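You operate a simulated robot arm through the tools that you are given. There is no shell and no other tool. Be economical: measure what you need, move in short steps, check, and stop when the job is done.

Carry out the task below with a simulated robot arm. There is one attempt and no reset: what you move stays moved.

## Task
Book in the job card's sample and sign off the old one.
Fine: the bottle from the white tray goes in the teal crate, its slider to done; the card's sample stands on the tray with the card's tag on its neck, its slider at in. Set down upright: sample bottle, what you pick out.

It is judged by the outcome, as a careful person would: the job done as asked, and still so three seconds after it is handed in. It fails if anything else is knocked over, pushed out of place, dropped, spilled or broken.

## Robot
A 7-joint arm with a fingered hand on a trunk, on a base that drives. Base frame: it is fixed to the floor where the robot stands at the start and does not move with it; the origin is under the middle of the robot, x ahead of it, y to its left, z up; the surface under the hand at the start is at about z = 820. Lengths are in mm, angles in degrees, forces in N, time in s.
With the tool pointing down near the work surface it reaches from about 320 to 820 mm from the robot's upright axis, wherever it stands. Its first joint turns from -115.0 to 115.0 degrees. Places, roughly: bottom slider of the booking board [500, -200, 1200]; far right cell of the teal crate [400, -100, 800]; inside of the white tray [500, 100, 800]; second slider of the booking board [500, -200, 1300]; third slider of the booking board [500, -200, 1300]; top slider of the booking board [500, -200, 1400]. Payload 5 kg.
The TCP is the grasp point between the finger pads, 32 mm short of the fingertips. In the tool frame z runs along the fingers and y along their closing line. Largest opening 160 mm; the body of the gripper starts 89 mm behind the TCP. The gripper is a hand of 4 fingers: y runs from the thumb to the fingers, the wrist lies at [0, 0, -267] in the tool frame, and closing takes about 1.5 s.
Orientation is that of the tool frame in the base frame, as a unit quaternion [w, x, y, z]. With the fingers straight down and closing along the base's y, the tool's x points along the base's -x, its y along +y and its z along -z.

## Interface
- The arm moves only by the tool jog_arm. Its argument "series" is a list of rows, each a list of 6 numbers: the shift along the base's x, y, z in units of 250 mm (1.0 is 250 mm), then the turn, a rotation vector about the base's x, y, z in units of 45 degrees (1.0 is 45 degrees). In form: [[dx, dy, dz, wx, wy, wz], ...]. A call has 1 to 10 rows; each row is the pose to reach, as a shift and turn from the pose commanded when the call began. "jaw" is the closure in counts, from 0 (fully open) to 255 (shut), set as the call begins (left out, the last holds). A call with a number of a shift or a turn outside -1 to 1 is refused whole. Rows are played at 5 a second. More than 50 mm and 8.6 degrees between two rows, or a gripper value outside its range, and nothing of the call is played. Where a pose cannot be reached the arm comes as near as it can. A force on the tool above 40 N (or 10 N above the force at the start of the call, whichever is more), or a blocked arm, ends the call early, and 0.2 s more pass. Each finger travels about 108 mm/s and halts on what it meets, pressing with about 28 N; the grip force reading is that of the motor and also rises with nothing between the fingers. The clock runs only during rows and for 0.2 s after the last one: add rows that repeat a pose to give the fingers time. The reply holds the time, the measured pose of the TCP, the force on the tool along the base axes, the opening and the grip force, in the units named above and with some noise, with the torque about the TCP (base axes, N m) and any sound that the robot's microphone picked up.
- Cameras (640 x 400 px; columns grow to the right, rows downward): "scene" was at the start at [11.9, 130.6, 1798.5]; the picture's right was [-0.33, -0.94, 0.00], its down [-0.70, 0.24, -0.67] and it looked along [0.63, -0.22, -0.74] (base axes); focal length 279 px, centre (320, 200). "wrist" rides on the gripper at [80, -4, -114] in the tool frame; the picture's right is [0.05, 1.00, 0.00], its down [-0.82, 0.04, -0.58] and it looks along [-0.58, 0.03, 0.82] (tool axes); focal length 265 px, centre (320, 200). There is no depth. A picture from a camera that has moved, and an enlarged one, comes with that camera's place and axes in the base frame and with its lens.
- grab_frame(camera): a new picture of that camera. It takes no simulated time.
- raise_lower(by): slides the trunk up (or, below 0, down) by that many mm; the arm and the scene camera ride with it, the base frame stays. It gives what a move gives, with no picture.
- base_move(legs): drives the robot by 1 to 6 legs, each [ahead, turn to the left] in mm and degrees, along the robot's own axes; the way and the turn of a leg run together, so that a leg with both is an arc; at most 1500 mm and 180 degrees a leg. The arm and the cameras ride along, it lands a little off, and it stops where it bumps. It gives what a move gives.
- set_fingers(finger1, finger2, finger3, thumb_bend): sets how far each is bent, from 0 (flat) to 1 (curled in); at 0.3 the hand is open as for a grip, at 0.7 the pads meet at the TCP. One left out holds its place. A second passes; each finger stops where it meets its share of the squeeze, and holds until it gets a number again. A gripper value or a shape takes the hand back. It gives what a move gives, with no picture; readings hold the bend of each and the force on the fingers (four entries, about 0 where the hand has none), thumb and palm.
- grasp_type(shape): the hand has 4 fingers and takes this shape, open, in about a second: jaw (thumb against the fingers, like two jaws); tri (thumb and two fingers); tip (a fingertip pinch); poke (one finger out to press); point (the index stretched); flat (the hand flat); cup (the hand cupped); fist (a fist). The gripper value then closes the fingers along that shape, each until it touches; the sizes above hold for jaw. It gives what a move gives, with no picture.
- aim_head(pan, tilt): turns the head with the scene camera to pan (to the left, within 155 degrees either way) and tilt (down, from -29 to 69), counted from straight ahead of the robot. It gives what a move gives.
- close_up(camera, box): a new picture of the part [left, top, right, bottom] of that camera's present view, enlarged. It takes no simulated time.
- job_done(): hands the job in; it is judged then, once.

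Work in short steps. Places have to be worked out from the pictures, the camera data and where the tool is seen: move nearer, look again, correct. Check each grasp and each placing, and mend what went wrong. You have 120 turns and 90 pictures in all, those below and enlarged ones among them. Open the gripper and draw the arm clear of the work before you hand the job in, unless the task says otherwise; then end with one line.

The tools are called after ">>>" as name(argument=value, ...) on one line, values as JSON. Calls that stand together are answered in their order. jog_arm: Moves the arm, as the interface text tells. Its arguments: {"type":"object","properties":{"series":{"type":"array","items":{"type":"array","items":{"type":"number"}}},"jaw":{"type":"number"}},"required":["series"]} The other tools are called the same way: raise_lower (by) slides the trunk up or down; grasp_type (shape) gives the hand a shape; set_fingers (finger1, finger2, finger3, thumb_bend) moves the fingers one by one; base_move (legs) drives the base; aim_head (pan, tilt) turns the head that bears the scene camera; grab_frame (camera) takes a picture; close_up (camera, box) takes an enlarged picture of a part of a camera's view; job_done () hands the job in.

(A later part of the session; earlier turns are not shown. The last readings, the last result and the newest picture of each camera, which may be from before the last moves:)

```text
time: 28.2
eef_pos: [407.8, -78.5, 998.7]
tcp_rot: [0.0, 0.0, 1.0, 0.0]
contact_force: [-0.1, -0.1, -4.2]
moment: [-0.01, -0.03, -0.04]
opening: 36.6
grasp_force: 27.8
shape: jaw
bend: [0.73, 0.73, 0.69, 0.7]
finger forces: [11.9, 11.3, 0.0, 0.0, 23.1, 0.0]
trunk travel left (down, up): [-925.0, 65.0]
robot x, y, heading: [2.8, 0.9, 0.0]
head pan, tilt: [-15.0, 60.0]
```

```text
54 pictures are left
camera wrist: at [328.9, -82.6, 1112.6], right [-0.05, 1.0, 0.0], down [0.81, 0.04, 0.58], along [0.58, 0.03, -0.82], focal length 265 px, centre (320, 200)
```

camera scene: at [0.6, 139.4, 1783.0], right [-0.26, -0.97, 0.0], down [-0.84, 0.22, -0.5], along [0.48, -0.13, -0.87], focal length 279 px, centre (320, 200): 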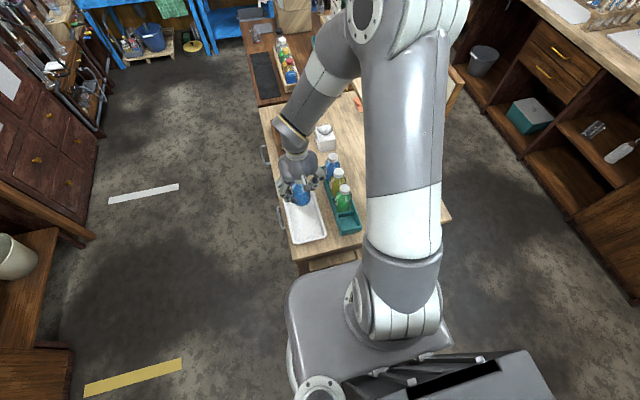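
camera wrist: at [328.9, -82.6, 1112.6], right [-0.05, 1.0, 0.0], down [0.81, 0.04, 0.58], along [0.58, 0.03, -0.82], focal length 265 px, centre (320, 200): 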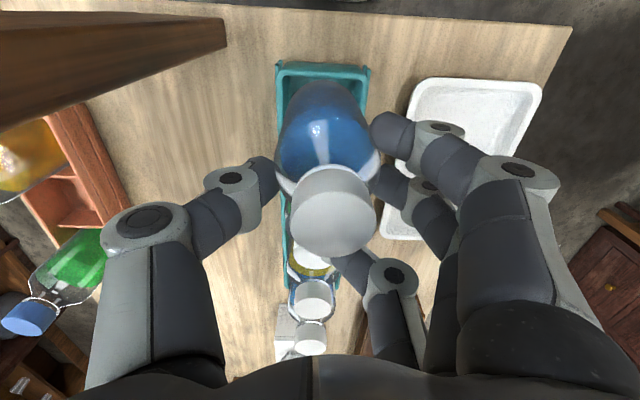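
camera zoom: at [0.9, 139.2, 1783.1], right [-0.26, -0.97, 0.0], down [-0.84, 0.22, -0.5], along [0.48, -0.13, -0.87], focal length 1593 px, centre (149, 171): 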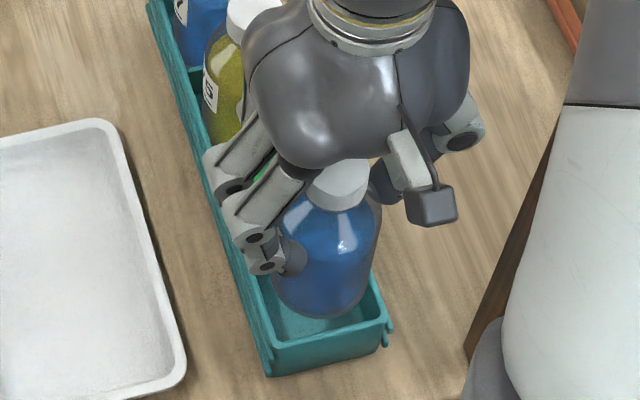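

Centred in y. Descend slowly with force watch.

>>> jog_arm(series=[[0, 0, -0.06, 0, 0, 0], [0, 0, -0.11, 0, 0, 0], [0, 0, -0.15, 0, 0, 0], [0, 0, -0.19, 0, 0, 0], [0, 0, -0.21, 0, 0, 0], [0, 0, -0.23, 0, 0, 0], [0, 0, -0.23, 0, 0, 0]])

>>> close_up(camera="scene", box=[320, 170, 380, 240])

```text
time: 29.8
eef_pos: [409.5, -77.3, 940.3]
tcp_rot: [0.0, 0.0, 1.0, 0.0]
contact_force: [2.9, 0.4, -1.6]
moment: [0.03, -0.22, -0.04]
opening: 36.6
grasp_force: 27.8
shape: jaw
bend: [0.73, 0.73, 0.69, 0.7]
finger forces: [11.0, 12.3, 0.1, 0.0, 22.9, 0.0]
trunk travel left (down, up): [-925.0, 65.0]
robot x, y, heading: [-1.3, 0.7, -0.0]
head pan, tilt: [-15.0, 60.0]
```

```text
5.71 times, centred on (350, 205) of scene
camera zoom: at [2.2, 139.3, 1783.1], right [-0.26, -0.97, 0.0], down [-0.84, 0.22, -0.5], along [0.48, -0.13, -0.87], focal length 1593 px, centre (149, 171)
```

zoom: 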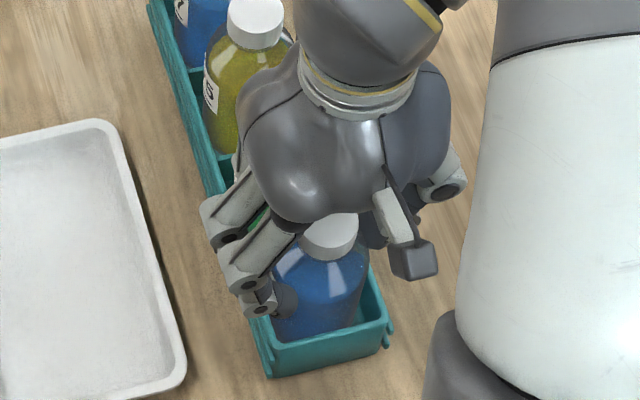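

Slight +x push: the base is brushing the near wall. Shift +3 mm in x and lower further in small steps.

>>> jog_arm(series=[[0.012, 0, 0, 0, 0, 0], [0.014, 0, -0.008, 0, 0, 0], [0.014, 0, -0.016, 0, 0, 0], [0.014, 0, -0.022, 0, 0, 0], [0.014, 0, -0.022, 0, 0, 0]])

```text
time: 31.0
eef_pos: [411.5, -77.7, 935.8]
tcp_rot: [0.0, 0.0, 1.0, 0.0]
contact_force: [-0.4, -1.3, 11.6]
moment: [0.15, 0.05, -0.01]
opening: 37.4
grasp_force: 28.5
shape: jaw
bend: [0.73, 0.73, 0.69, 0.7]
finger forces: [12.9, 11.4, 2.0, 0.1, 26.1, 0.0]
trunk travel left (down, up): [-925.0, 65.0]
robot x, y, heading: [3.7, -0.8, -0.2]
head pan, tilt: [-15.0, 60.0]
```

Floor contact (11.6 N up, x free). Ease up 1 mm, open partly, and rise clear.

>>> jog_arm(series=[[0, 0, 0.004, 0, 0, 0], [0, 0, 0.004, 0, 0, 0]])

>>> jog_arm(series=[[0, 0, 0, 0, 0, 0], [0, 0, 0, 0, 0, 0], [0, 0, 0, 0, 0, 0], [0, 0, 0, 0, 0, 0], [0, 0, 0, 0, 0, 0]], jaw=70)

>>> jog_arm(series=[[0, 0, 0.12, 0, 0, 0], [0, 0, 0.26, 0, 0, 0], [0, 0, 0.4, 0, 0, 0]])

>>> grab_frame(camera="wrist")

>>> close_up(camera="scene", box=[290, 140, 410, 240])

```text
time: 31.6
eef_pos: [412.0, -77.4, 936.6]
tcp_rot: [0.0, 0.0, 1.0, 0.0]
contact_force: [0.3, -1.9, 3.3]
moment: [0.05, 0.06, -0.01]
opening: 36.8
grasp_force: 28.0
shape: jaw
bend: [0.73, 0.73, 0.69, 0.7]
finger forces: [12.9, 11.5, 1.1, 0.1, 25.2, 0.0]
trunk travel left (down, up): [-925.0, 65.0]
robot x, y, heading: [-0.5, -2.9, -0.0]
head pan, tilt: [-15.0, 60.0]
```

```text
time: 32.8
eef_pos: [412.6, -78.2, 936.3]
tcp_rot: [0.0, 0.0, 1.0, 0.0]
contact_force: [-0.5, 0.9, 0.0]
moment: [0.0, 0.03, 0.03]
opening: 115.5
grasp_force: 0.1
shape: jaw
bend: [0.65, 0.65, 0.65, 0.62]
finger forces: [0.0, 0.0, 0.1, 0.0, 0.0, 0.1]
trunk travel left (down, up): [-925.0, 65.0]
robot x, y, heading: [0.7, -4.0, -0.1]
head pan, tilt: [-15.0, 60.0]
```

```text
time: 33.6
eef_pos: [410.9, -77.0, 1036.2]
tcp_rot: [0.0, 0.001, 1.0, 0.0]
contact_force: [-0.4, 0.4, 1.3]
moment: [0.04, 0.01, -0.03]
opening: 115.7
grasp_force: 0.1
shape: jaw
bend: [0.65, 0.65, 0.65, 0.62]
finger forces: [0.1, 0.1, 0.0, 0.0, 0.0, 0.1]
trunk travel left (down, up): [-925.0, 65.0]
robot x, y, heading: [2.7, -4.7, 0.0]
head pan, tilt: [-15.0, 60.0]
```

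```text
52 pictures are left
camera wrist: at [331.5, -81.9, 1150.9], right [-0.05, 1.0, 0.0], down [0.82, 0.04, 0.58], along [0.58, 0.03, -0.82], focal length 265 px, centre (320, 200)
```

wrist: 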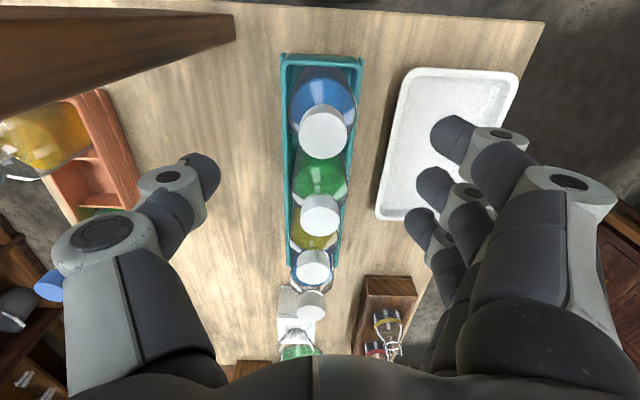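

```text
4.00 times, centred on (350, 190) of scene
camera zoom: at [0.2, 139.7, 1783.0], right [-0.26, -0.97, 0.0], down [-0.84, 0.22, -0.5], along [0.48, -0.13, -0.87], focal length 1115 px, centre (200, 240)
```

zoom: 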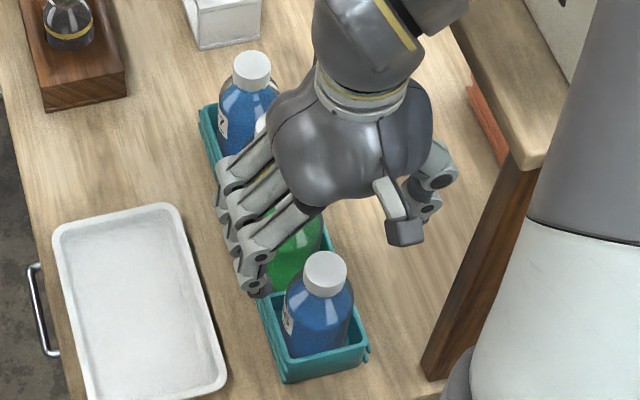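

56 stands upright in the cell. Now move over the yellow 75 (about x 557, y -78) at this height and look.

>>> jog_arm(series=[[0.18, 0, 0, 0, 0, 0], [0.36, 0, 0, 0, 0, 0], [0.52, 0, 0, 0, 0, 0], [0.59, 0, -0.04, 0, 0, 0], [0.59, 0, -0.12, 0, 0, 0], [0.59, 0, -0.12, 0, 0, 0]])

>>> grab_frame(camera="wrist")

```text
time: 35.0
eef_pos: [560.2, -76.8, 1005.0]
tcp_rot: [0.0, 0.0, 1.0, 0.0]
contact_force: [0.2, 0.8, 0.9]
moment: [0.01, 0.0, 0.05]
opening: 115.7
grasp_force: 0.1
shape: jaw
bend: [0.65, 0.65, 0.65, 0.62]
finger forces: [0.0, 0.0, 0.0, 0.1, 0.0, 0.1]
trunk travel left (down, up): [-925.0, 65.0]
robot x, y, heading: [0.9, 0.7, -0.2]
head pan, tilt: [-15.0, 60.0]
```

```text
50 pictures are left
camera wrist: at [480.3, -81.7, 1120.5], right [-0.05, 1.0, 0.0], down [0.82, 0.04, 0.58], along [0.58, 0.03, -0.82], focal length 265 px, centre (320, 200)
```

wrist: 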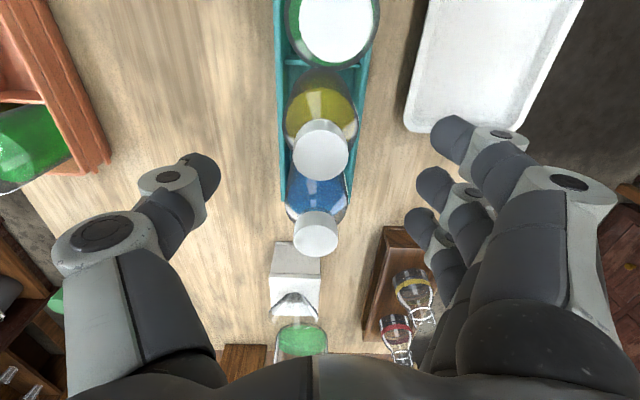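

The 75 cap centre is at (558,-78). Descend to cap height and close.

>>> jog_arm(series=[[-0.008, -0.004, -0.1, 0, 0, 0], [-0.008, -0.004, -0.2, 0, 0, 0], [-0.008, -0.004, -0.276, 0, 0, 0], [-0.008, -0.004, -0.276, 0, 0, 0]])

>>> grab_frame(camera="wrist")

>>> jog_arm(series=[[0, 0, 0, 0, 0, 0], [0, 0, 0, 0, 0, 0], [0, 0, 0, 0, 0, 0], [0, 0, 0, 0, 0, 0], [0, 0, 0, 0, 0, 0], [0, 0, 0, 0, 0, 0]], jaw=255)

```text
time: 36.0
eef_pos: [558.1, -79.2, 936.2]
tcp_rot: [0.0, 0.001, 1.0, 0.0]
contact_force: [0.1, 0.4, 0.0]
moment: [-0.01, -0.01, 0.0]
opening: 115.5
grasp_force: 0.1
shape: jaw
bend: [0.65, 0.65, 0.65, 0.62]
finger forces: [0.1, 0.0, 0.0, 0.0, 0.0, 0.1]
trunk travel left (down, up): [-925.0, 65.0]
robot x, y, heading: [3.1, 2.1, -0.2]
head pan, tilt: [-15.0, 60.0]
```

```text
49 pictures are left
camera wrist: at [478.7, -83.2, 1051.3], right [-0.05, 1.0, 0.0], down [0.82, 0.04, 0.58], along [0.58, 0.03, -0.82], focal length 265 px, centre (320, 200)
```

wrist: 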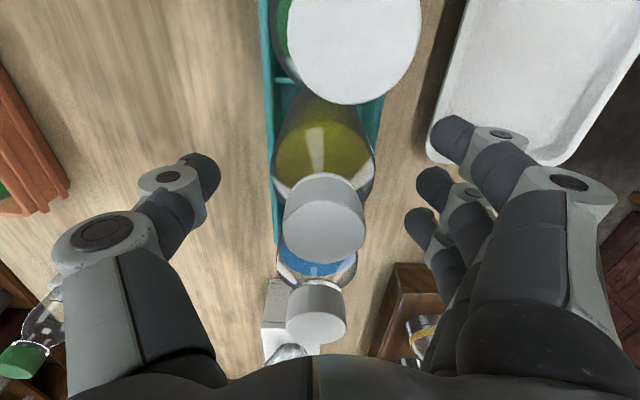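

```text
time: 37.4
eef_pos: [558.3, -78.9, 936.1]
tcp_rot: [-0.001, 0.0, 1.0, 0.0]
contact_force: [0.4, 0.5, 0.5]
moment: [0.03, 0.03, -0.02]
opening: 40.9
grasp_force: 28.4
shape: jaw
bend: [0.73, 0.73, 0.71, 0.7]
finger forces: [9.7, 8.5, 6.8, 0.0, 24.3, 0.0]
trunk travel left (down, up): [-925.0, 65.0]
robot x, y, heading: [-0.4, 4.1, -0.1]
head pan, tilt: [-15.0, 60.0]
```

Grip closed but the third finger reports 6.8 N; check it isn't on a neighbour.

>>> grab_frame(camera="wrist")

```text
48 pictures are left
camera wrist: at [478.8, -83.1, 1051.2], right [-0.05, 1.0, 0.0], down [0.82, 0.04, 0.58], along [0.58, 0.03, -0.82], focal length 265 px, centre (320, 200)
```

wrist: 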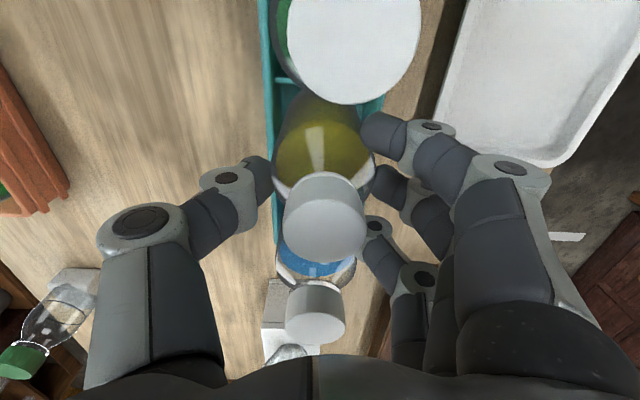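

The far finger has likely met the 27 bottle's shoulder. I'll release, rise clear, and try the "tri" shape (two fingers and thumb) away from the neighbours.

>>> jog_arm(series=[[0, 0, 0, 0, 0, 0], [0, 0, 0, 0, 0, 0], [0, 0, 0, 0, 0, 0], [0, 0, 0, 0, 0, 0], [0, 0, 0, 0, 0, 0]], jaw=70)

>>> jog_arm(series=[[0, 0, 0.12, 0, 0, 0], [0, 0, 0.28, 0, 0, 0], [0, 0, 0.44, 0, 0, 0]])

>>> grasp_type(shape="tri")

>>> grab_frame(camera="wrist")

```text
time: 38.6
eef_pos: [558.6, -78.8, 935.9]
tcp_rot: [0.0, 0.0, 1.0, 0.0]
contact_force: [0.7, -0.7, -0.7]
moment: [0.02, 0.03, 0.02]
opening: 115.7
grasp_force: 0.0
shape: jaw
bend: [0.65, 0.65, 0.65, 0.62]
finger forces: [0.1, 0.0, 0.0, 0.1, 0.0, 0.1]
trunk travel left (down, up): [-925.0, 65.0]
robot x, y, heading: [0.9, 3.5, 0.2]
head pan, tilt: [-15.0, 60.0]
```

```text
time: 39.4
eef_pos: [557.3, -79.6, 1046.9]
tcp_rot: [0.0, 0.0, 1.0, -0.001]
contact_force: [0.0, 0.8, 0.1]
moment: [-0.02, -0.02, 0.01]
opening: 115.6
grasp_force: 0.1
shape: jaw
bend: [0.65, 0.65, 0.65, 0.62]
finger forces: [0.0, 0.0, 0.1, 0.0, 0.0, 0.0]
trunk travel left (down, up): [-925.0, 65.0]
robot x, y, heading: [3.6, -1.6, -0.1]
head pan, tilt: [-15.0, 60.0]
```

```text
time: 40.3
eef_pos: [558.4, -79.6, 1046.4]
tcp_rot: [0.0, 0.0, 1.0, 0.001]
contact_force: [-0.4, 0.1, 0.1]
moment: [0.0, 0.01, 0.01]
opening: 159.8
grasp_force: 0.1
shape: tri
bend: [0.3, 0.3, 0.01, 0.3]
finger forces: [0.0, 0.0, 0.0, 0.0, 0.0, 0.0]
trunk travel left (down, up): [-925.0, 65.0]
robot x, y, heading: [0.2, 1.7, 0.1]
head pan, tilt: [-15.0, 60.0]
```

```text
47 pictures are left
camera wrist: at [478.7, -84.0, 1160.9], right [-0.05, 1.0, 0.0], down [0.82, 0.04, 0.58], along [0.58, 0.03, -0.82], focal length 265 px, centre (320, 200)
```

wrist: 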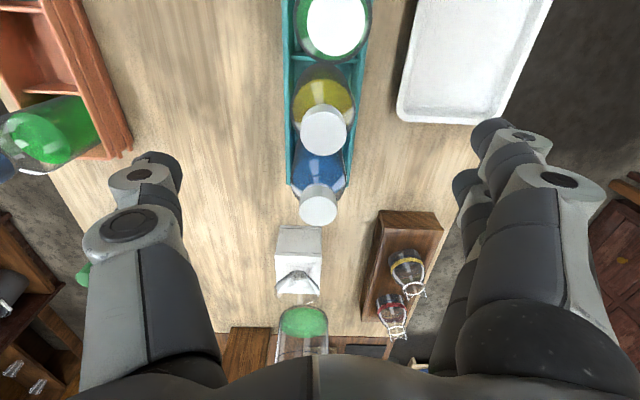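

Tri leaves the third finger out flat. Descend again with the hand part-closed, then grip the cap.

>>> jog_arm(series=[[0, 0, -0.02, 0, 0, 0], [0, 0, -0.04, 0, 0, 0], [0, 0.0, -0.14, 0, 0, 0], [0, 0, -0.28, 0, 0, 0], [0, 0, -0.42, 0, 0, 0], [0, 0, -0.44, 0, 0, 0]], jaw=70)

>>> jog_arm(series=[[0, 0, 0, 0, 0, 0], [0, 0, 0, 0, 0, 0], [0, 0, 0, 0, 0, 0], [0, 0, 0, 0, 0, 0], [0, 0, 0, 0, 0, 0], [0, 0, 0, 0, 0, 0]], jaw=255)

>>> grab_frame(camera="wrist")

```text
time: 41.7
eef_pos: [557.7, -79.0, 936.9]
tcp_rot: [0.001, 0.0, 1.0, 0.0]
contact_force: [-0.8, 1.2, 0.1]
moment: [0.0, -0.03, 0.01]
opening: 116.5
grasp_force: 0.0
shape: tri
bend: [0.65, 0.65, 0.01, 0.61]
finger forces: [0.1, 0.1, 0.0, 0.0, 0.1, 0.0]
trunk travel left (down, up): [-925.0, 65.0]
robot x, y, heading: [-0.9, 0.2, -0.3]
head pan, tilt: [-15.0, 60.0]
```

```text
time: 43.1
eef_pos: [559.2, -79.8, 937.5]
tcp_rot: [0.0, 0.0, 1.0, 0.0]
contact_force: [-0.3, -0.3, 0.1]
moment: [0.0, -0.02, -0.01]
opening: 47.6
grasp_force: 27.9
shape: tri
bend: [0.73, 0.73, 0.27, 0.7]
finger forces: [13.2, 12.4, 0.0, 0.1, 25.7, 0.0]
trunk travel left (down, up): [-925.0, 65.0]
robot x, y, heading: [3.1, 3.6, -0.3]
head pan, tilt: [-15.0, 60.0]
```

```text
46 pictures are left
camera wrist: at [478.7, -83.9, 1051.6], right [-0.05, 1.0, 0.0], down [0.82, 0.04, 0.58], along [0.58, 0.03, -0.82], focal length 265 px, centre (320, 200)
```

wrist: 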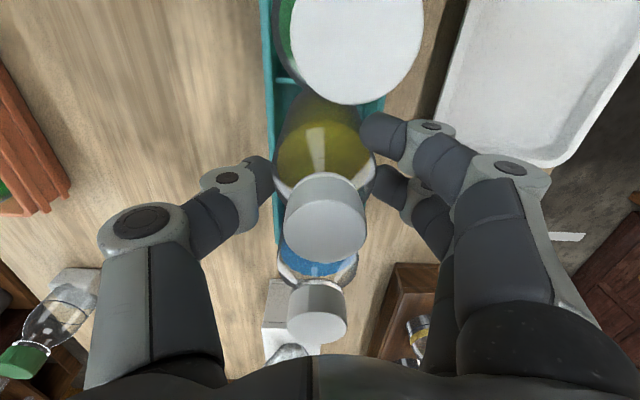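

Only this bottle is held (13/12 N fingers, 26 N thumb). Lift straight and check that it comes freely.

>>> jog_arm(series=[[0, 0, 0.04, 0, 0, 0], [0, 0, 0.1, 0, 0, 0], [0, 0, 0.22, 0, 0, 0], [0, 0, 0.36, 0, 0, 0], [0, 0, 0.5, 0, 0, 0], [0, 0, 0.6, 0, 0, 0]])

>>> close_up(camera="scene", box=[280, 130, 400, 250])

>>> grab_frame(camera="wrist")

```text
time: 44.5
eef_pos: [557.1, -78.0, 1086.0]
tcp_rot: [0.0, 0.001, 1.0, 0.0]
contact_force: [-0.2, 0.3, -4.1]
moment: [0.02, -0.03, -0.01]
opening: 47.3
grasp_force: 28.4
shape: tri
bend: [0.73, 0.73, 0.28, 0.7]
finger forces: [13.2, 12.2, 0.0, 0.1, 25.8, 0.1]
trunk travel left (down, up): [-925.0, 65.0]
robot x, y, heading: [-1.7, -0.3, -0.0]
head pan, tilt: [-15.0, 60.0]
```

```text
3.33 times, centred on (340, 190) of scene
camera zoom: at [1.6, 139.6, 1783.0], right [-0.26, -0.97, 0.0], down [-0.84, 0.22, -0.5], along [0.48, -0.13, -0.87], focal length 929 px, centre (253, 233)
```

zoom: 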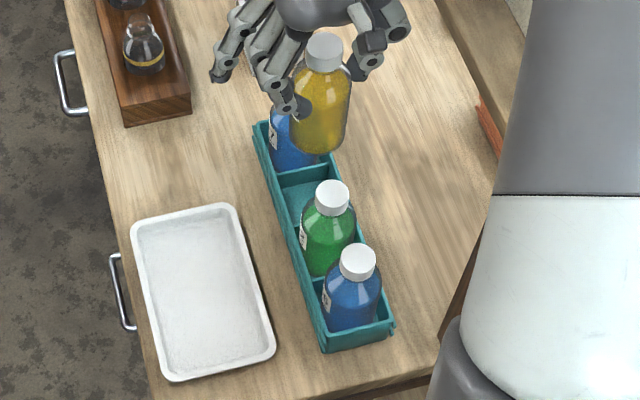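

```text
44 pictures are left
camera wrist: at [478.0, -83.0, 1201.3], right [-0.05, 1.0, 0.0], down [0.82, 0.04, 0.58], along [0.58, 0.03, -0.82], focal length 265 px, centre (320, 200)
```

wrist: 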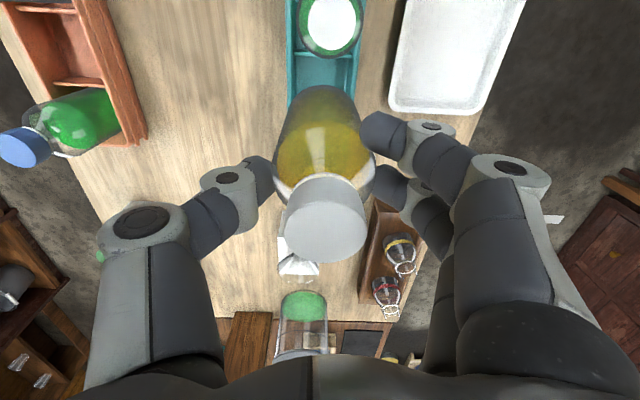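

75 is free and hanging straight; the others are undisturbed. Carry it over to the tray at about (475,77).

>>> jog_arm(series=[[0, 0.17, 0.02, 0, 0, 0], [0, 0.34, 0.02, 0, 0, 0], [-0.05, 0.5, 0.02, 0, 0, 0], [-0.2, 0.6, 0.02, 0, 0, 0], [-0.328, 0.62, 0, 0, 0, 0], [-0.328, 0.62, -0.18, 0, 0, 0], [-0.328, 0.62, -0.36, 0, 0, 0], [-0.328, 0.62, -0.5, 0, 0, 0], [-0.328, 0.62, -0.57, 0, 0, 0], [-0.328, 0.62, -0.57, 0, 0, 0]])

>>> jog_arm(series=[[0, 0, -0.012, 0, 0, 0], [0, 0, -0.024, 0, 0, 0], [0, 0, -0.03, 0, 0, 0], [0, 0, -0.036, 0, 0, 0], [0, 0, -0.036, 0, 0, 0]])

```text
time: 46.7
eef_pos: [476.6, 75.4, 944.6]
tcp_rot: [0.001, 0.0, 1.0, 0.001]
contact_force: [-0.3, 0.1, -3.8]
moment: [0.0, -0.02, 0.0]
opening: 47.3
grasp_force: 27.8
shape: tri
bend: [0.73, 0.73, 0.28, 0.7]
finger forces: [13.4, 12.7, 0.1, 0.1, 26.0, 0.0]
trunk travel left (down, up): [-925.0, 65.0]
robot x, y, heading: [-2.0, -0.1, -0.2]
head pan, tilt: [-15.0, 60.0]
```

```text
time: 47.9
eef_pos: [476.5, 76.6, 935.5]
tcp_rot: [0.0, 0.0, 1.0, 0.0]
contact_force: [-0.2, -0.6, -3.5]
moment: [0.0, -0.01, 0.01]
opening: 47.2
grasp_force: 28.3
shape: tri
bend: [0.73, 0.73, 0.28, 0.7]
finger forces: [13.4, 12.6, 0.0, 0.0, 26.1, 0.0]
trunk travel left (down, up): [-925.0, 65.0]
robot x, y, heading: [-0.2, -2.7, 0.0]
head pan, tilt: [-15.0, 60.0]
```

Still hanging; continue 1 mm steps to contact.

>>> jog_arm(series=[[0, 0, -0.004, 0, 0, 0], [0, 0, -0.008, 0, 0, 0], [0, 0, -0.01, 0, 0, 0], [0, 0, -0.01, 0, 0, 0]])

```text
time: 48.9
eef_pos: [475.6, 76.2, 933.6]
tcp_rot: [0.001, 0.0, 1.0, 0.001]
contact_force: [-0.4, -1.2, 5.7]
moment: [0.01, 0.06, 0.0]
opening: 47.5
grasp_force: 28.3
shape: tri
bend: [0.73, 0.73, 0.28, 0.7]
finger forces: [13.9, 13.2, 0.1, 0.0, 27.6, 0.0]
trunk travel left (down, up): [-925.0, 65.0]
robot x, y, heading: [1.4, 4.0, 0.1]
head pan, tilt: [-15.0, 60.0]
```

Contact. Release, rise, and look at the bottle and the tag pegs.

>>> jog_arm(series=[[0, 0, 0, 0, 0, 0], [0, 0, 0, 0, 0, 0], [0, 0, 0, 0, 0, 0], [0, 0, 0, 0, 0, 0], [0, 0, 0, 0, 0, 0]], jaw=70)

>>> jog_arm(series=[[0, 0, 0.15, 0, 0, 0], [0, 0, 0.3, 0, 0, 0], [0, 0, 0.48, 0, 0, 0], [0, 0, 0.66, 0, 0, 0], [0, 0.0, 0.84, 0, 0, 0]])

>>> grab_frame(camera="wrist")

>>> aim_head(pan=-15, tilt=40)

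>>> grab_frame(camera="scene")

```text
time: 50.1
eef_pos: [476.3, 75.8, 932.8]
tcp_rot: [0.0, 0.0, 1.0, -0.001]
contact_force: [0.4, 0.3, 0.4]
moment: [-0.01, -0.01, 0.01]
opening: 115.8
grasp_force: 0.1
shape: tri
bend: [0.65, 0.65, 0.01, 0.62]
finger forces: [0.0, 0.0, 0.0, 0.0, 0.0, 0.1]
trunk travel left (down, up): [-925.0, 65.0]
robot x, y, heading: [-1.3, 1.8, 0.2]
head pan, tilt: [-15.0, 60.0]
```

```text
time: 51.3
eef_pos: [475.0, 77.4, 1143.4]
tcp_rot: [0.001, -0.001, 1.0, 0.0]
contact_force: [-0.8, 0.1, 0.1]
moment: [0.0, -0.05, 0.0]
opening: 115.7
grasp_force: 0.1
shape: tri
bend: [0.65, 0.65, 0.01, 0.62]
finger forces: [0.0, 0.0, 0.0, 0.0, 0.1, 0.0]
trunk travel left (down, up): [-925.0, 65.0]
robot x, y, heading: [-1.5, -0.5, -0.2]
head pan, tilt: [-15.0, 60.0]
```

```text
43 pictures are left
camera wrist: at [395.6, 72.6, 1259.2], right [-0.05, 1.0, 0.0], down [0.82, 0.04, 0.58], along [0.58, 0.03, -0.82], focal length 265 px, centre (320, 200)
```

wrist: 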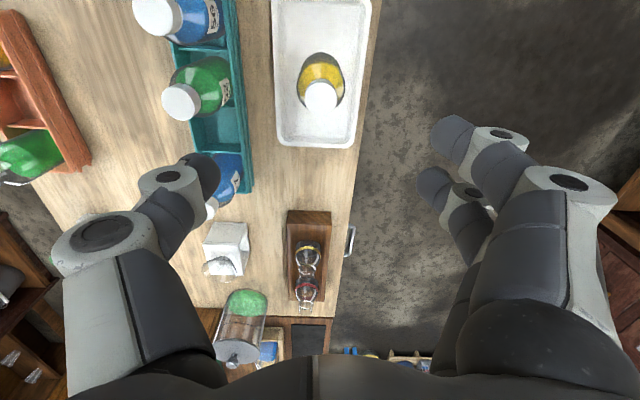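

```text
time: 52.1
eef_pos: [477.2, 76.5, 1143.2]
tcp_rot: [0.0, -0.001, 1.0, -0.001]
contact_force: [0.1, -0.4, 0.5]
moment: [0.01, 0.01, 0.0]
opening: 115.4
grasp_force: 0.2
shape: tri
bend: [0.65, 0.65, 0.01, 0.62]
finger forces: [0.0, 0.1, 0.0, 0.1, 0.0, 0.0]
trunk travel left (down, up): [-925.0, 65.0]
robot x, y, heading: [-1.5, 1.9, -0.0]
head pan, tilt: [-15.0, 40.0]
```

```text
42 pictures are left
camera scene: at [19.2, 134.7, 1809.7], right [-0.26, -0.97, 0.0], down [-0.62, 0.17, -0.77], along [0.74, -0.2, -0.64], focal length 279 px, centre (320, 200)
```

scene: 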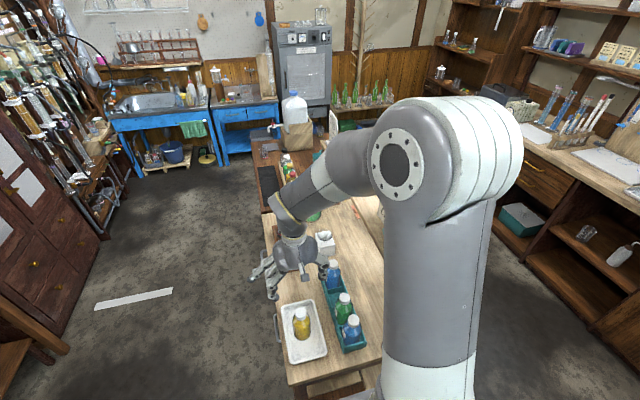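

Bottle 75 stands on the tray at (476,77) and 56 is in the crate. Now for tag and sliders: raise and advance the hand (well left of the board) to look at the shelf with the wrist camera.

>>> jog_arm(series=[[0.0, 0, 0.19, 0, 0, 0], [0.05, -0.05, 0.36, 0, 0, 0], [0.15, -0.1, 0.5, 0, 0, 0], [0.28, -0.16, 0.62, 0, 0, 0], [0.42, -0.22, 0.72, 0, 0, 0], [0.56, -0.28, 0.8, 0, 0, 0], [0.65, -0.3, 0.8, 0, 0, 0]])

>>> grab_frame(camera="wrist")

>>> grab_frame(camera="scene")

```text
time: 53.8
eef_pos: [639.0, 2.1, 1344.0]
tcp_rot: [0.0, 0.001, 1.0, -0.001]
contact_force: [0.0, 0.0, 0.9]
moment: [0.01, 0.03, -0.01]
opening: 115.6
grasp_force: 0.1
shape: tri
bend: [0.65, 0.65, 0.01, 0.62]
finger forces: [0.0, 0.0, 0.0, 0.0, 0.1, 0.0]
trunk travel left (down, up): [-925.0, 65.0]
robot x, y, heading: [-2.2, -1.3, 0.1]
head pan, tilt: [-15.0, 40.0]
```

```text
41 pictures are left
camera wrist: at [560.2, -3.6, 1458.3], right [-0.05, 1.0, 0.0], down [0.82, 0.04, 0.58], along [0.58, 0.03, -0.82], focal length 265 px, centre (320, 200)
```

wrist: 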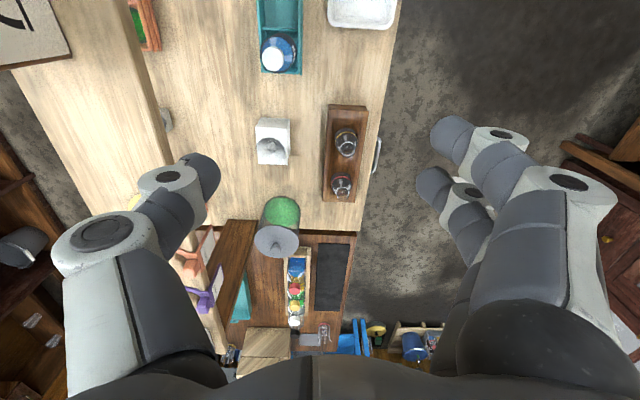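

```text
40 pictures are left
camera scene: at [20.6, 134.7, 1809.8], right [-0.26, -0.97, 0.0], down [-0.62, 0.17, -0.77], along [0.74, -0.2, -0.64], focal length 279 px, centre (320, 200)
```

scene: 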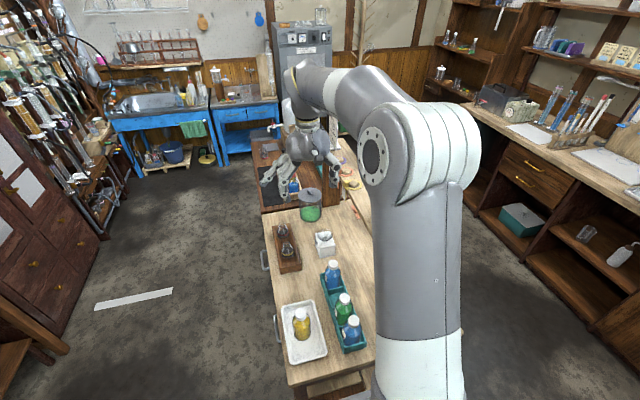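

Triangulating gives the yellow tag's ball near (819,-210,1163), handle towards +y; shelf top ~1160. I'll rotate the hand -90° about z (camera on the +y side, closing along x) while advancing, to inspect the tag.

>>> jog_arm(series=[[0.05, -0.0, 0, 0, 0, -0.17], [0.12, -0.0, 0, 0, 0, -0.34], [0.2, 0, 0, 0, 0, -0.51], [0.28, 0, 0, 0, 0, -0.68], [0.36, 0, 0, 0, 0, -0.84], [0.44, 0, 0, 0, 0, -1.0]])

>>> jog_arm(series=[[0.05, -0.04, -0.0, 0, 0, -0.17], [0.1, -0.08, 0, 0, 0, -0.34], [0.16, -0.12, 0, 0, 0, -0.51], [0.2, -0.16, 0, 0, 0, -0.68], [0.25, -0.2, 0, 0, 0, -0.84], [0.28, -0.24, 0, 0, 0, -1.0]])

>>> grab_frame(camera="wrist")

```text
time: 55.1
eef_pos: [748.6, 1.5, 1341.9]
tcp_rot: [-0.001, 0.383, 0.924, 0.0]
contact_force: [0.5, 0.5, -0.1]
moment: [-0.01, 0.03, 0.02]
opening: 115.8
grasp_force: 0.0
shape: tri
bend: [0.65, 0.65, 0.01, 0.62]
finger forces: [0.1, 0.0, 0.1, 0.0, 0.0, 0.0]
trunk travel left (down, up): [-925.0, 65.0]
robot x, y, heading: [-0.9, 5.4, 0.1]
head pan, tilt: [-15.0, 40.0]
```

```text
time: 56.5
eef_pos: [789.0, -11.8, 1338.1]
tcp_rot: [0.001, 0.707, 0.707, 0.0]
contact_force: [0.4, 0.4, -1.2]
moment: [-0.09, -0.06, -0.03]
opening: 115.8
grasp_force: 0.0
shape: tri
bend: [0.65, 0.65, 0.01, 0.61]
finger forces: [0.0, 0.0, 0.0, 0.0, 0.1, 0.1]
out of reach, approached as far as the arm can: row 3, 4, 5, 6
trunk travel left (down, up): [-925.0, 65.0]
robot x, y, heading: [1.7, -2.9, 0.1]
head pan, tilt: [-15.0, 40.0]
```

```text
39 pictures are left
camera wrist: at [785.0, 68.3, 1452.8], right [1.0, 0.05, 0.0], down [0.04, -0.81, 0.58], along [0.03, -0.58, -0.82], focal length 265 px, centre (320, 200)
```

wrist: 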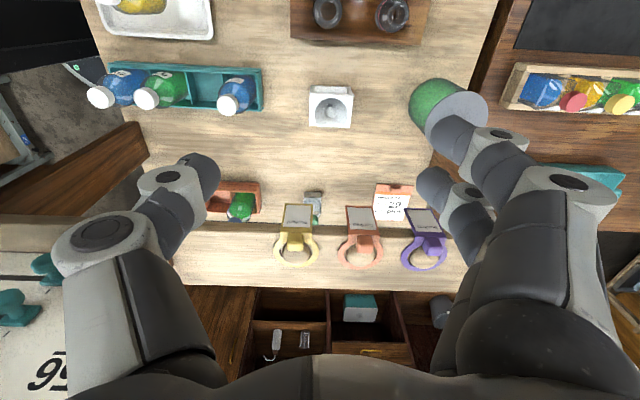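

Better triangulation: yellow ring centre ≈ (767,-195,1207), handle toward +y. That should be in reach at lower z. Zoom on the tags.

>>> close_up(camera="wrist", box=[250, 190, 350, 290])

>>> close_up(camera="scene", box=[310, 130, 390, 200])

```text
4.00 times, centred on (300, 240) of wrist
camera zoom: at [785.0, 68.3, 1452.8], right [1.0, 0.05, 0.0], down [0.04, -0.81, 0.58], along [0.03, -0.58, -0.82], focal length 1062 px, centre (400, 40)
```

zoom: 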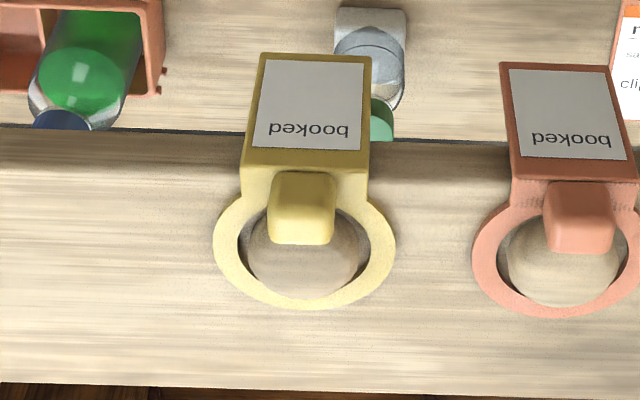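

```text
5.71 times, centred on (350, 165) of scene
camera zoom: at [18.5, 139.5, 1809.5], right [-0.26, -0.97, 0.0], down [-0.62, 0.16, -0.77], along [0.74, -0.2, -0.64], focal length 1593 px, centre (149, 400)
```

zoom: 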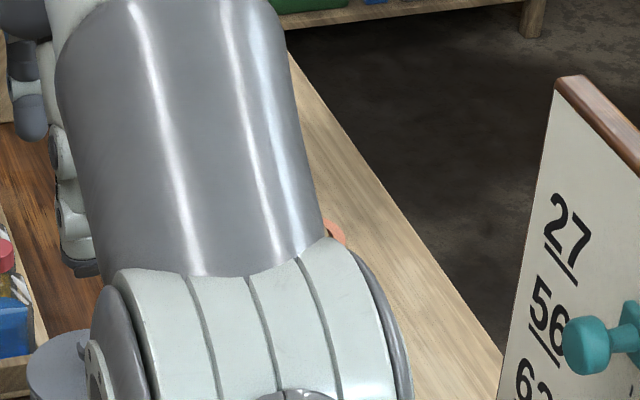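

The tag has a ring (inner ~40 mm) with a ~21 mm wide raised lug on its +y side near (768,-158); fine for a pinch along x. First a safe approach move to clear the out-of-reach ambiguity.

>>> jog_arm(series=[[-0.07, -0.05, -0.05, 0, 0, 0], [-0.14, -0.11, -0.1, 0, 0, 0], [-0.204, -0.168, -0.136, 0, 0, 0], [-0.204, -0.168, -0.136, 0, 0, 0]])

>>> grab_frame(camera="wrist")

```text
time: 57.5
eef_pos: [788.8, -57.5, 1322.2]
tcp_rot: [0.0, 0.707, 0.707, -0.001]
contact_force: [0.1, -0.1, 0.5]
moment: [-0.01, 0.01, -0.01]
opening: 115.9
grasp_force: 0.2
shape: tri
bend: [0.65, 0.65, 0.01, 0.61]
finger forces: [0.1, 0.1, 0.1, 0.0, 0.0, 0.0]
out of reach, approached as far as the arm can: row 1, 2, 3, 4
trunk travel left (down, up): [-925.0, 65.0]
robot x, y, heading: [-0.3, 1.1, 0.1]
head pan, tilt: [-15.0, 40.0]
```

```text
36 pictures are left
camera wrist: at [785.8, 21.4, 1437.6], right [1.0, 0.05, 0.0], down [0.04, -0.82, 0.58], along [0.03, -0.58, -0.82], focal length 265 px, centre (320, 200)
```

wrist: 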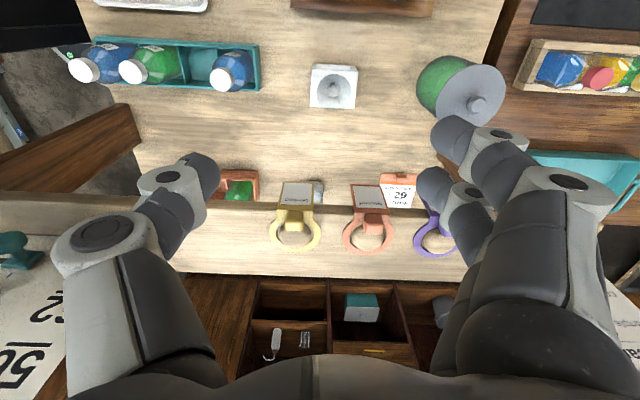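

The arm lags its target (limit reached in this posture). I'll back off in x to find a reachable line and clarify the commanded pose.

>>> jog_arm(series=[[-0.06, 0, 0, 0, 0, 0], [-0.12, 0, -0.03, 0, 0, 0], [-0.18, 0, -0.06, 0, 0, 0], [-0.18, 0, -0.06, 0, 0, 0]])

```text
time: 58.5
eef_pos: [788.5, -60.6, 1325.2]
tcp_rot: [0.0, 0.707, 0.707, -0.001]
contact_force: [1.0, 0.0, 0.4]
moment: [-0.03, -0.02, 0.02]
opening: 115.4
grasp_force: 0.1
shape: tri
bend: [0.65, 0.65, 0.01, 0.61]
finger forces: [0.1, 0.1, 0.1, 0.0, 0.0, 0.1]
out of reach, approached as far as the arm can: row 1, 2, 3, 4
trunk travel left (down, up): [-925.0, 65.0]
robot x, y, heading: [-0.7, 3.7, -0.1]
head pan, tilt: [-15.0, 40.0]
```

Stuck at a limit. Try backing the rotation off by ~25° while retreating in x.

>>> jog_arm(series=[[-0.1, 0, 0, 0, 0, 0.17], [-0.2, 0.1, 0, 0, 0, 0.34], [-0.3, 0.2, 0, 0, 0, 0.51], [-0.3, 0.2, 0, 0, 0, 0.51]])

```text
time: 59.5
eef_pos: [779.3, -21.8, 1353.7]
tcp_rot: [0.0, 0.552, 0.834, -0.001]
contact_force: [0.6, 1.8, -1.4]
moment: [-0.08, 0.02, -0.02]
opening: 115.6
grasp_force: 0.1
shape: tri
bend: [0.65, 0.65, 0.01, 0.61]
finger forces: [0.1, 0.0, 0.1, 0.0, 0.0, 0.1]
out of reach, approached as far as the arm can: row 1, 2, 3, 4
trunk travel left (down, up): [-925.0, 65.0]
robot x, y, heading: [1.8, 3.6, 0.3]
head pan, tilt: [-15.0, 40.0]
```

Try a longer retreat in x to come off the outstretched posture.

>>> jog_arm(series=[[-0.18, 0, 0, 0, 0, 0], [-0.36, 0, 0, 0, 0, 0], [-0.54, 0, 0, 0, 0, 0], [-0.6, 0, 0, 0, 0, 0], [-0.6, 0, 0, 0, 0, 0]])

>>> aim_head(pan=-20, tilt=30)

>>> grab_frame(camera="scene")

```text
time: 60.8
eef_pos: [755.1, -39.0, 1406.4]
tcp_rot: [0.0, 0.552, 0.834, 0.0]
contact_force: [-0.3, 0.4, 0.4]
moment: [0.03, -0.02, -0.02]
opening: 115.4
grasp_force: 0.2
shape: tri
bend: [0.65, 0.65, 0.01, 0.61]
finger forces: [0.1, 0.0, 0.1, 0.0, 0.1, 0.1]
out of reach, approached as far as the arm can: row 1, 2, 3, 4, 5
trunk travel left (down, up): [-925.0, 65.0]
robot x, y, heading: [-0.2, 3.3, 0.2]
head pan, tilt: [-15.0, 40.0]
```

```text
time: 61.5
eef_pos: [756.7, -39.2, 1404.9]
tcp_rot: [0.0, 0.552, 0.834, 0.0]
contact_force: [-0.5, 0.3, -0.2]
moment: [-0.01, -0.04, -0.01]
opening: 115.8
grasp_force: 0.0
shape: tri
bend: [0.65, 0.65, 0.01, 0.61]
finger forces: [0.0, 0.0, 0.0, 0.0, 0.0, 0.1]
trunk travel left (down, up): [-925.0, 65.0]
robot x, y, heading: [0.7, 0.0, 0.1]
head pan, tilt: [-20.0, 30.0]
```

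```text
35 pictures are left
camera scene: at [22.5, 125.7, 1825.1], right [-0.34, -0.94, 0.0], down [-0.47, 0.17, -0.87], along [0.81, -0.3, -0.5], focal length 279 px, centre (320, 200)
```

scene: 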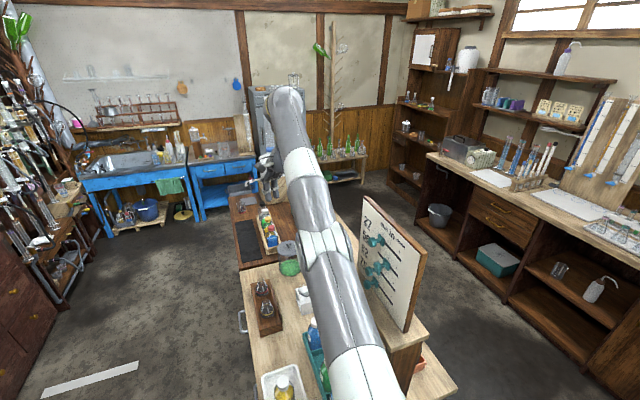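

The arm is nearly straight (singular). Retreat again with a sideways component to let the elbow bend.

>>> jog_arm(series=[[-0.18, 0, 0, 0, 0, 0], [-0.34, 0.08, 0, 0, 0, 0], [-0.5, 0.16, 0, 0, 0, 0], [-0.66, 0.24, 0, 0, 0, 0], [-0.82, 0.32, 0, 0, 0, 0], [-0.95, 0.4, 0, 0, 0, 0], [-0.95, 0.4, 0, 0, 0, 0]])

```text
time: 63.1
eef_pos: [516.7, 61.4, 1406.8]
tcp_rot: [0.002, 0.553, 0.833, 0.002]
contact_force: [0.9, -0.4, 0.5]
moment: [0.05, 0.04, 0.0]
opening: 115.8
grasp_force: 0.1
shape: tri
bend: [0.65, 0.65, 0.01, 0.61]
finger forces: [0.0, 0.0, 0.0, 0.1, 0.1, 0.0]
out of reach, approached as far as the arm can: row 1, 2
trunk travel left (down, up): [-925.0, 65.0]
robot x, y, heading: [-0.1, 2.3, -0.2]
head pan, tilt: [-20.0, 30.0]
```

Freed. To approach tags and sliders square-on, I'll relocate the base to the aisle left of the table (still facing +x, arm working to the right). First look around for free floor.

>>> aim_head(pan=70, tilt=45)

>>> grab_frame(camera="scene")

>>> aim_head(pan=150, tilt=40)

>>> grab_frame(camera="scene")

>>> aim_head(pan=25, tilt=60)

>>> grab_frame(camera="scene")

```text
time: 64.7
eef_pos: [515.7, 62.3, 1406.1]
tcp_rot: [0.002, 0.552, 0.834, 0.001]
contact_force: [0.3, -0.3, 0.0]
moment: [0.02, -0.01, 0.0]
opening: 116.0
grasp_force: 0.2
shape: tri
bend: [0.65, 0.65, 0.01, 0.61]
finger forces: [0.0, 0.0, 0.1, 0.1, 0.1, 0.0]
trunk travel left (down, up): [-925.0, 65.0]
robot x, y, heading: [0.1, 1.4, -0.1]
head pan, tilt: [70.0, 45.0]
```

```text
34 pictures are left
camera scene: at [-34.8, 233.1, 1802.5], right [0.94, -0.34, 0.0], down [-0.24, -0.66, -0.71], along [0.24, 0.66, -0.71], focal length 279 px, centre (320, 200)
```

scene: 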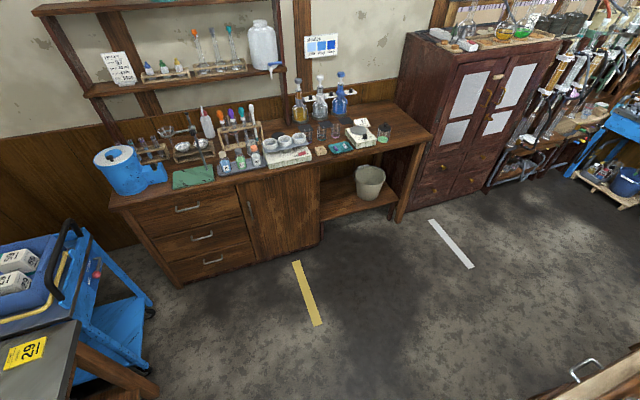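

```text
time: 66.2
eef_pos: [517.4, 61.6, 1405.1]
tcp_rot: [0.002, 0.553, 0.833, 0.001]
contact_force: [0.3, 0.4, -0.1]
moment: [-0.03, 0.03, 0.01]
opening: 115.7
grasp_force: 0.0
shape: tri
bend: [0.65, 0.65, 0.01, 0.61]
finger forces: [0.0, 0.1, 0.1, 0.1, 0.0, 0.0]
trunk travel left (down, up): [-925.0, 65.0]
robot x, y, heading: [-2.5, 3.6, 0.2]
head pan, tilt: [150.0, 40.0]
```

```text
33 pictures are left
camera scene: at [-136.2, 199.3, 1809.8], right [0.5, 0.87, 0.0], down [0.56, -0.32, -0.77], along [-0.66, 0.38, -0.64], focal length 279 px, centre (320, 200)
```

scene: 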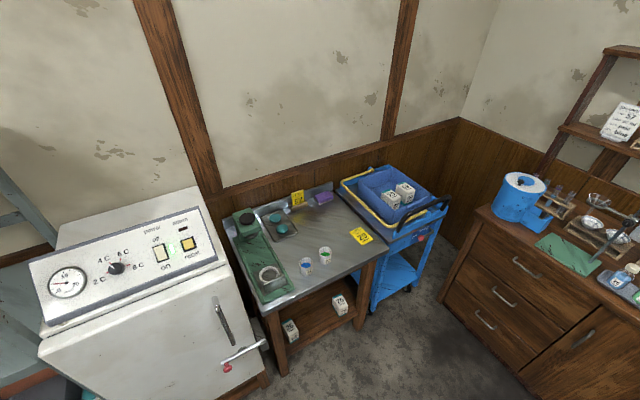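

```text
time: 68.3
eef_pos: [516.4, 61.8, 1406.3]
tcp_rot: [0.003, 0.552, 0.834, 0.001]
contact_force: [-0.6, 0.7, 0.2]
moment: [-0.01, -0.01, 0.01]
opening: 115.9
grasp_force: 0.0
shape: tri
bend: [0.65, 0.65, 0.01, 0.61]
finger forces: [0.0, 0.0, 0.0, 0.0, 0.0, 0.0]
trunk travel left (down, up): [-925.0, 65.0]
robot x, y, heading: [-2.9, -1.1, 0.0]
head pan, tilt: [25.0, 60.0]
```

```text
32 pictures are left
camera scene: at [-2.2, 184.9, 1783.1], right [0.42, -0.91, 0.0], down [-0.78, -0.37, -0.5], along [0.45, 0.21, -0.87], focal length 279 px, centre (320, 200)
```

scene: 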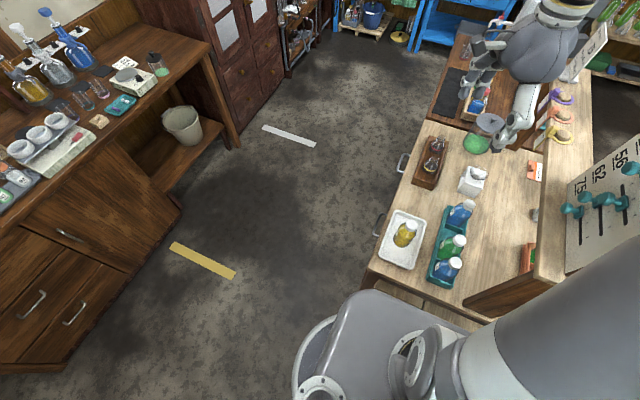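

The aisle is ample (table edge y≈150 to bench y≈1490); behind there's ~770 mm. I'll back out, go around, and end facing -y beside the table at about (580,530).

>>> base_move(legs=[[-150, 0], [0, 90], [880, 0], [0, -90], [730, 0]])

>>> base_move(legs=[[0, -90]])

```text
time: 85.2
eef_pos: [1099.1, 933.5, 1404.6]
tcp_rot: [0.0, 0.556, 0.831, -0.001]
contact_force: [0.9, -0.8, 0.2]
moment: [-0.02, 0.0, 0.02]
opening: 115.6
grasp_force: 0.0
shape: tri
bend: [0.65, 0.65, 0.01, 0.61]
finger forces: [0.0, 0.1, 0.1, 0.0, 0.1, 0.1]
trunk travel left (down, up): [-925.0, 65.0]
robot x, y, heading: [581.5, 874.9, -0.6]
head pan, tilt: [25.0, 60.0]
```

```text
time: 89.4
eef_pos: [641.0, 359.4, 1406.1]
tcp_rot: [0.0, 0.981, 0.196, 0.0]
contact_force: [-0.3, -0.1, -0.1]
moment: [0.01, -0.05, 0.01]
opening: 116.0
grasp_force: 0.0
shape: tri
bend: [0.65, 0.65, 0.01, 0.61]
finger forces: [0.0, 0.0, 0.0, 0.0, 0.0, 0.0]
trunk travel left (down, up): [-925.0, 65.0]
robot x, y, heading: [584.0, 874.9, -90.4]
head pan, tilt: [25.0, 60.0]
```

Clean drive. Advance 340 mm toward the table and look.

>>> base_move(legs=[[340, 0]])

>>> jog_arm(series=[[0, 0.1, 0, 0, 0, 0.16], [0, 0.1, 0, 0, 0, 0.32], [0, 0.1, 0, 0, 0, 0.48], [0, 0.1, 0, 0, 0, 0.64], [0, 0.1, 0, 0, 0, 0.75]])

>>> jog_arm(series=[[0.08, 0, 0, 0, 0, 0.16], [0.16, 0, 0, 0, 0, 0.32], [0.24, 0, 0, 0, 0, 0.48], [0.32, 0, 0, 0, 0, 0.64], [0.4, 0, 0, 0, 0, 0.75]])

>>> aim_head(pan=0, tilt=45)

>>> grab_frame(camera="scene")

```text
time: 91.6
eef_pos: [636.6, 18.0, 1404.3]
tcp_rot: [0.0, 0.981, 0.194, 0.0]
contact_force: [-0.2, -1.1, 0.3]
moment: [0.02, 0.03, 0.0]
opening: 115.6
grasp_force: 0.1
shape: tri
bend: [0.65, 0.65, 0.01, 0.61]
finger forces: [0.1, 0.0, 0.0, 0.0, 0.0, 0.0]
trunk travel left (down, up): [-925.0, 65.0]
robot x, y, heading: [579.4, 533.2, -90.5]
head pan, tilt: [25.0, 60.0]
```

```text
time: 92.8
eef_pos: [635.9, 43.3, 1405.9]
tcp_rot: [0.0, 0.882, 0.472, 0.0]
contact_force: [-0.6, 0.3, 0.5]
moment: [-0.02, -0.01, -0.01]
opening: 116.0
grasp_force: 0.0
shape: tri
bend: [0.65, 0.65, 0.01, 0.61]
finger forces: [0.1, 0.0, 0.0, 0.1, 0.0, 0.0]
trunk travel left (down, up): [-925.0, 65.0]
robot x, y, heading: [581.0, 535.1, -90.6]
head pan, tilt: [25.0, 60.0]
```

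```text
time: 94.0
eef_pos: [737.3, 42.7, 1404.6]
tcp_rot: [0.0, 0.707, 0.707, -0.001]
contact_force: [0.5, 0.9, 0.5]
moment: [0.04, 0.01, -0.02]
opening: 116.0
grasp_force: 0.1
shape: tri
bend: [0.65, 0.65, 0.01, 0.61]
finger forces: [0.0, 0.0, 0.1, 0.0, 0.0, 0.0]
trunk travel left (down, up): [-925.0, 65.0]
robot x, y, heading: [577.4, 534.6, -90.4]
head pan, tilt: [25.0, 60.0]
```

```text
time: 94.9
eef_pos: [735.9, 43.0, 1405.7]
tcp_rot: [0.0, 0.708, 0.706, -0.001]
contact_force: [0.5, -0.3, -0.1]
moment: [0.0, 0.02, -0.06]
opening: 115.8
grasp_force: 0.1
shape: tri
bend: [0.65, 0.65, 0.01, 0.61]
finger forces: [0.0, 0.0, 0.1, 0.1, 0.1, 0.0]
trunk travel left (down, up): [-925.0, 65.0]
robot x, y, heading: [578.5, 535.1, -90.4]
head pan, tilt: [0.0, 45.0]
```

```text
31 pictures are left
camera scene: at [733.3, 511.8, 1802.5], right [-1.0, 0.01, 0.0], down [0.01, 0.71, -0.71], along [-0.01, -0.71, -0.71], focal length 279 px, centre (320, 200)
```

scene: 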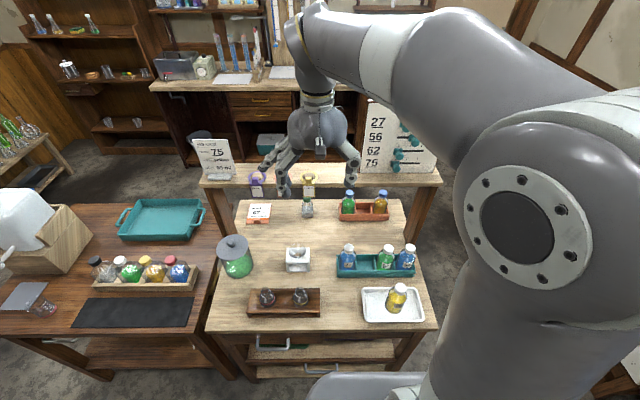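

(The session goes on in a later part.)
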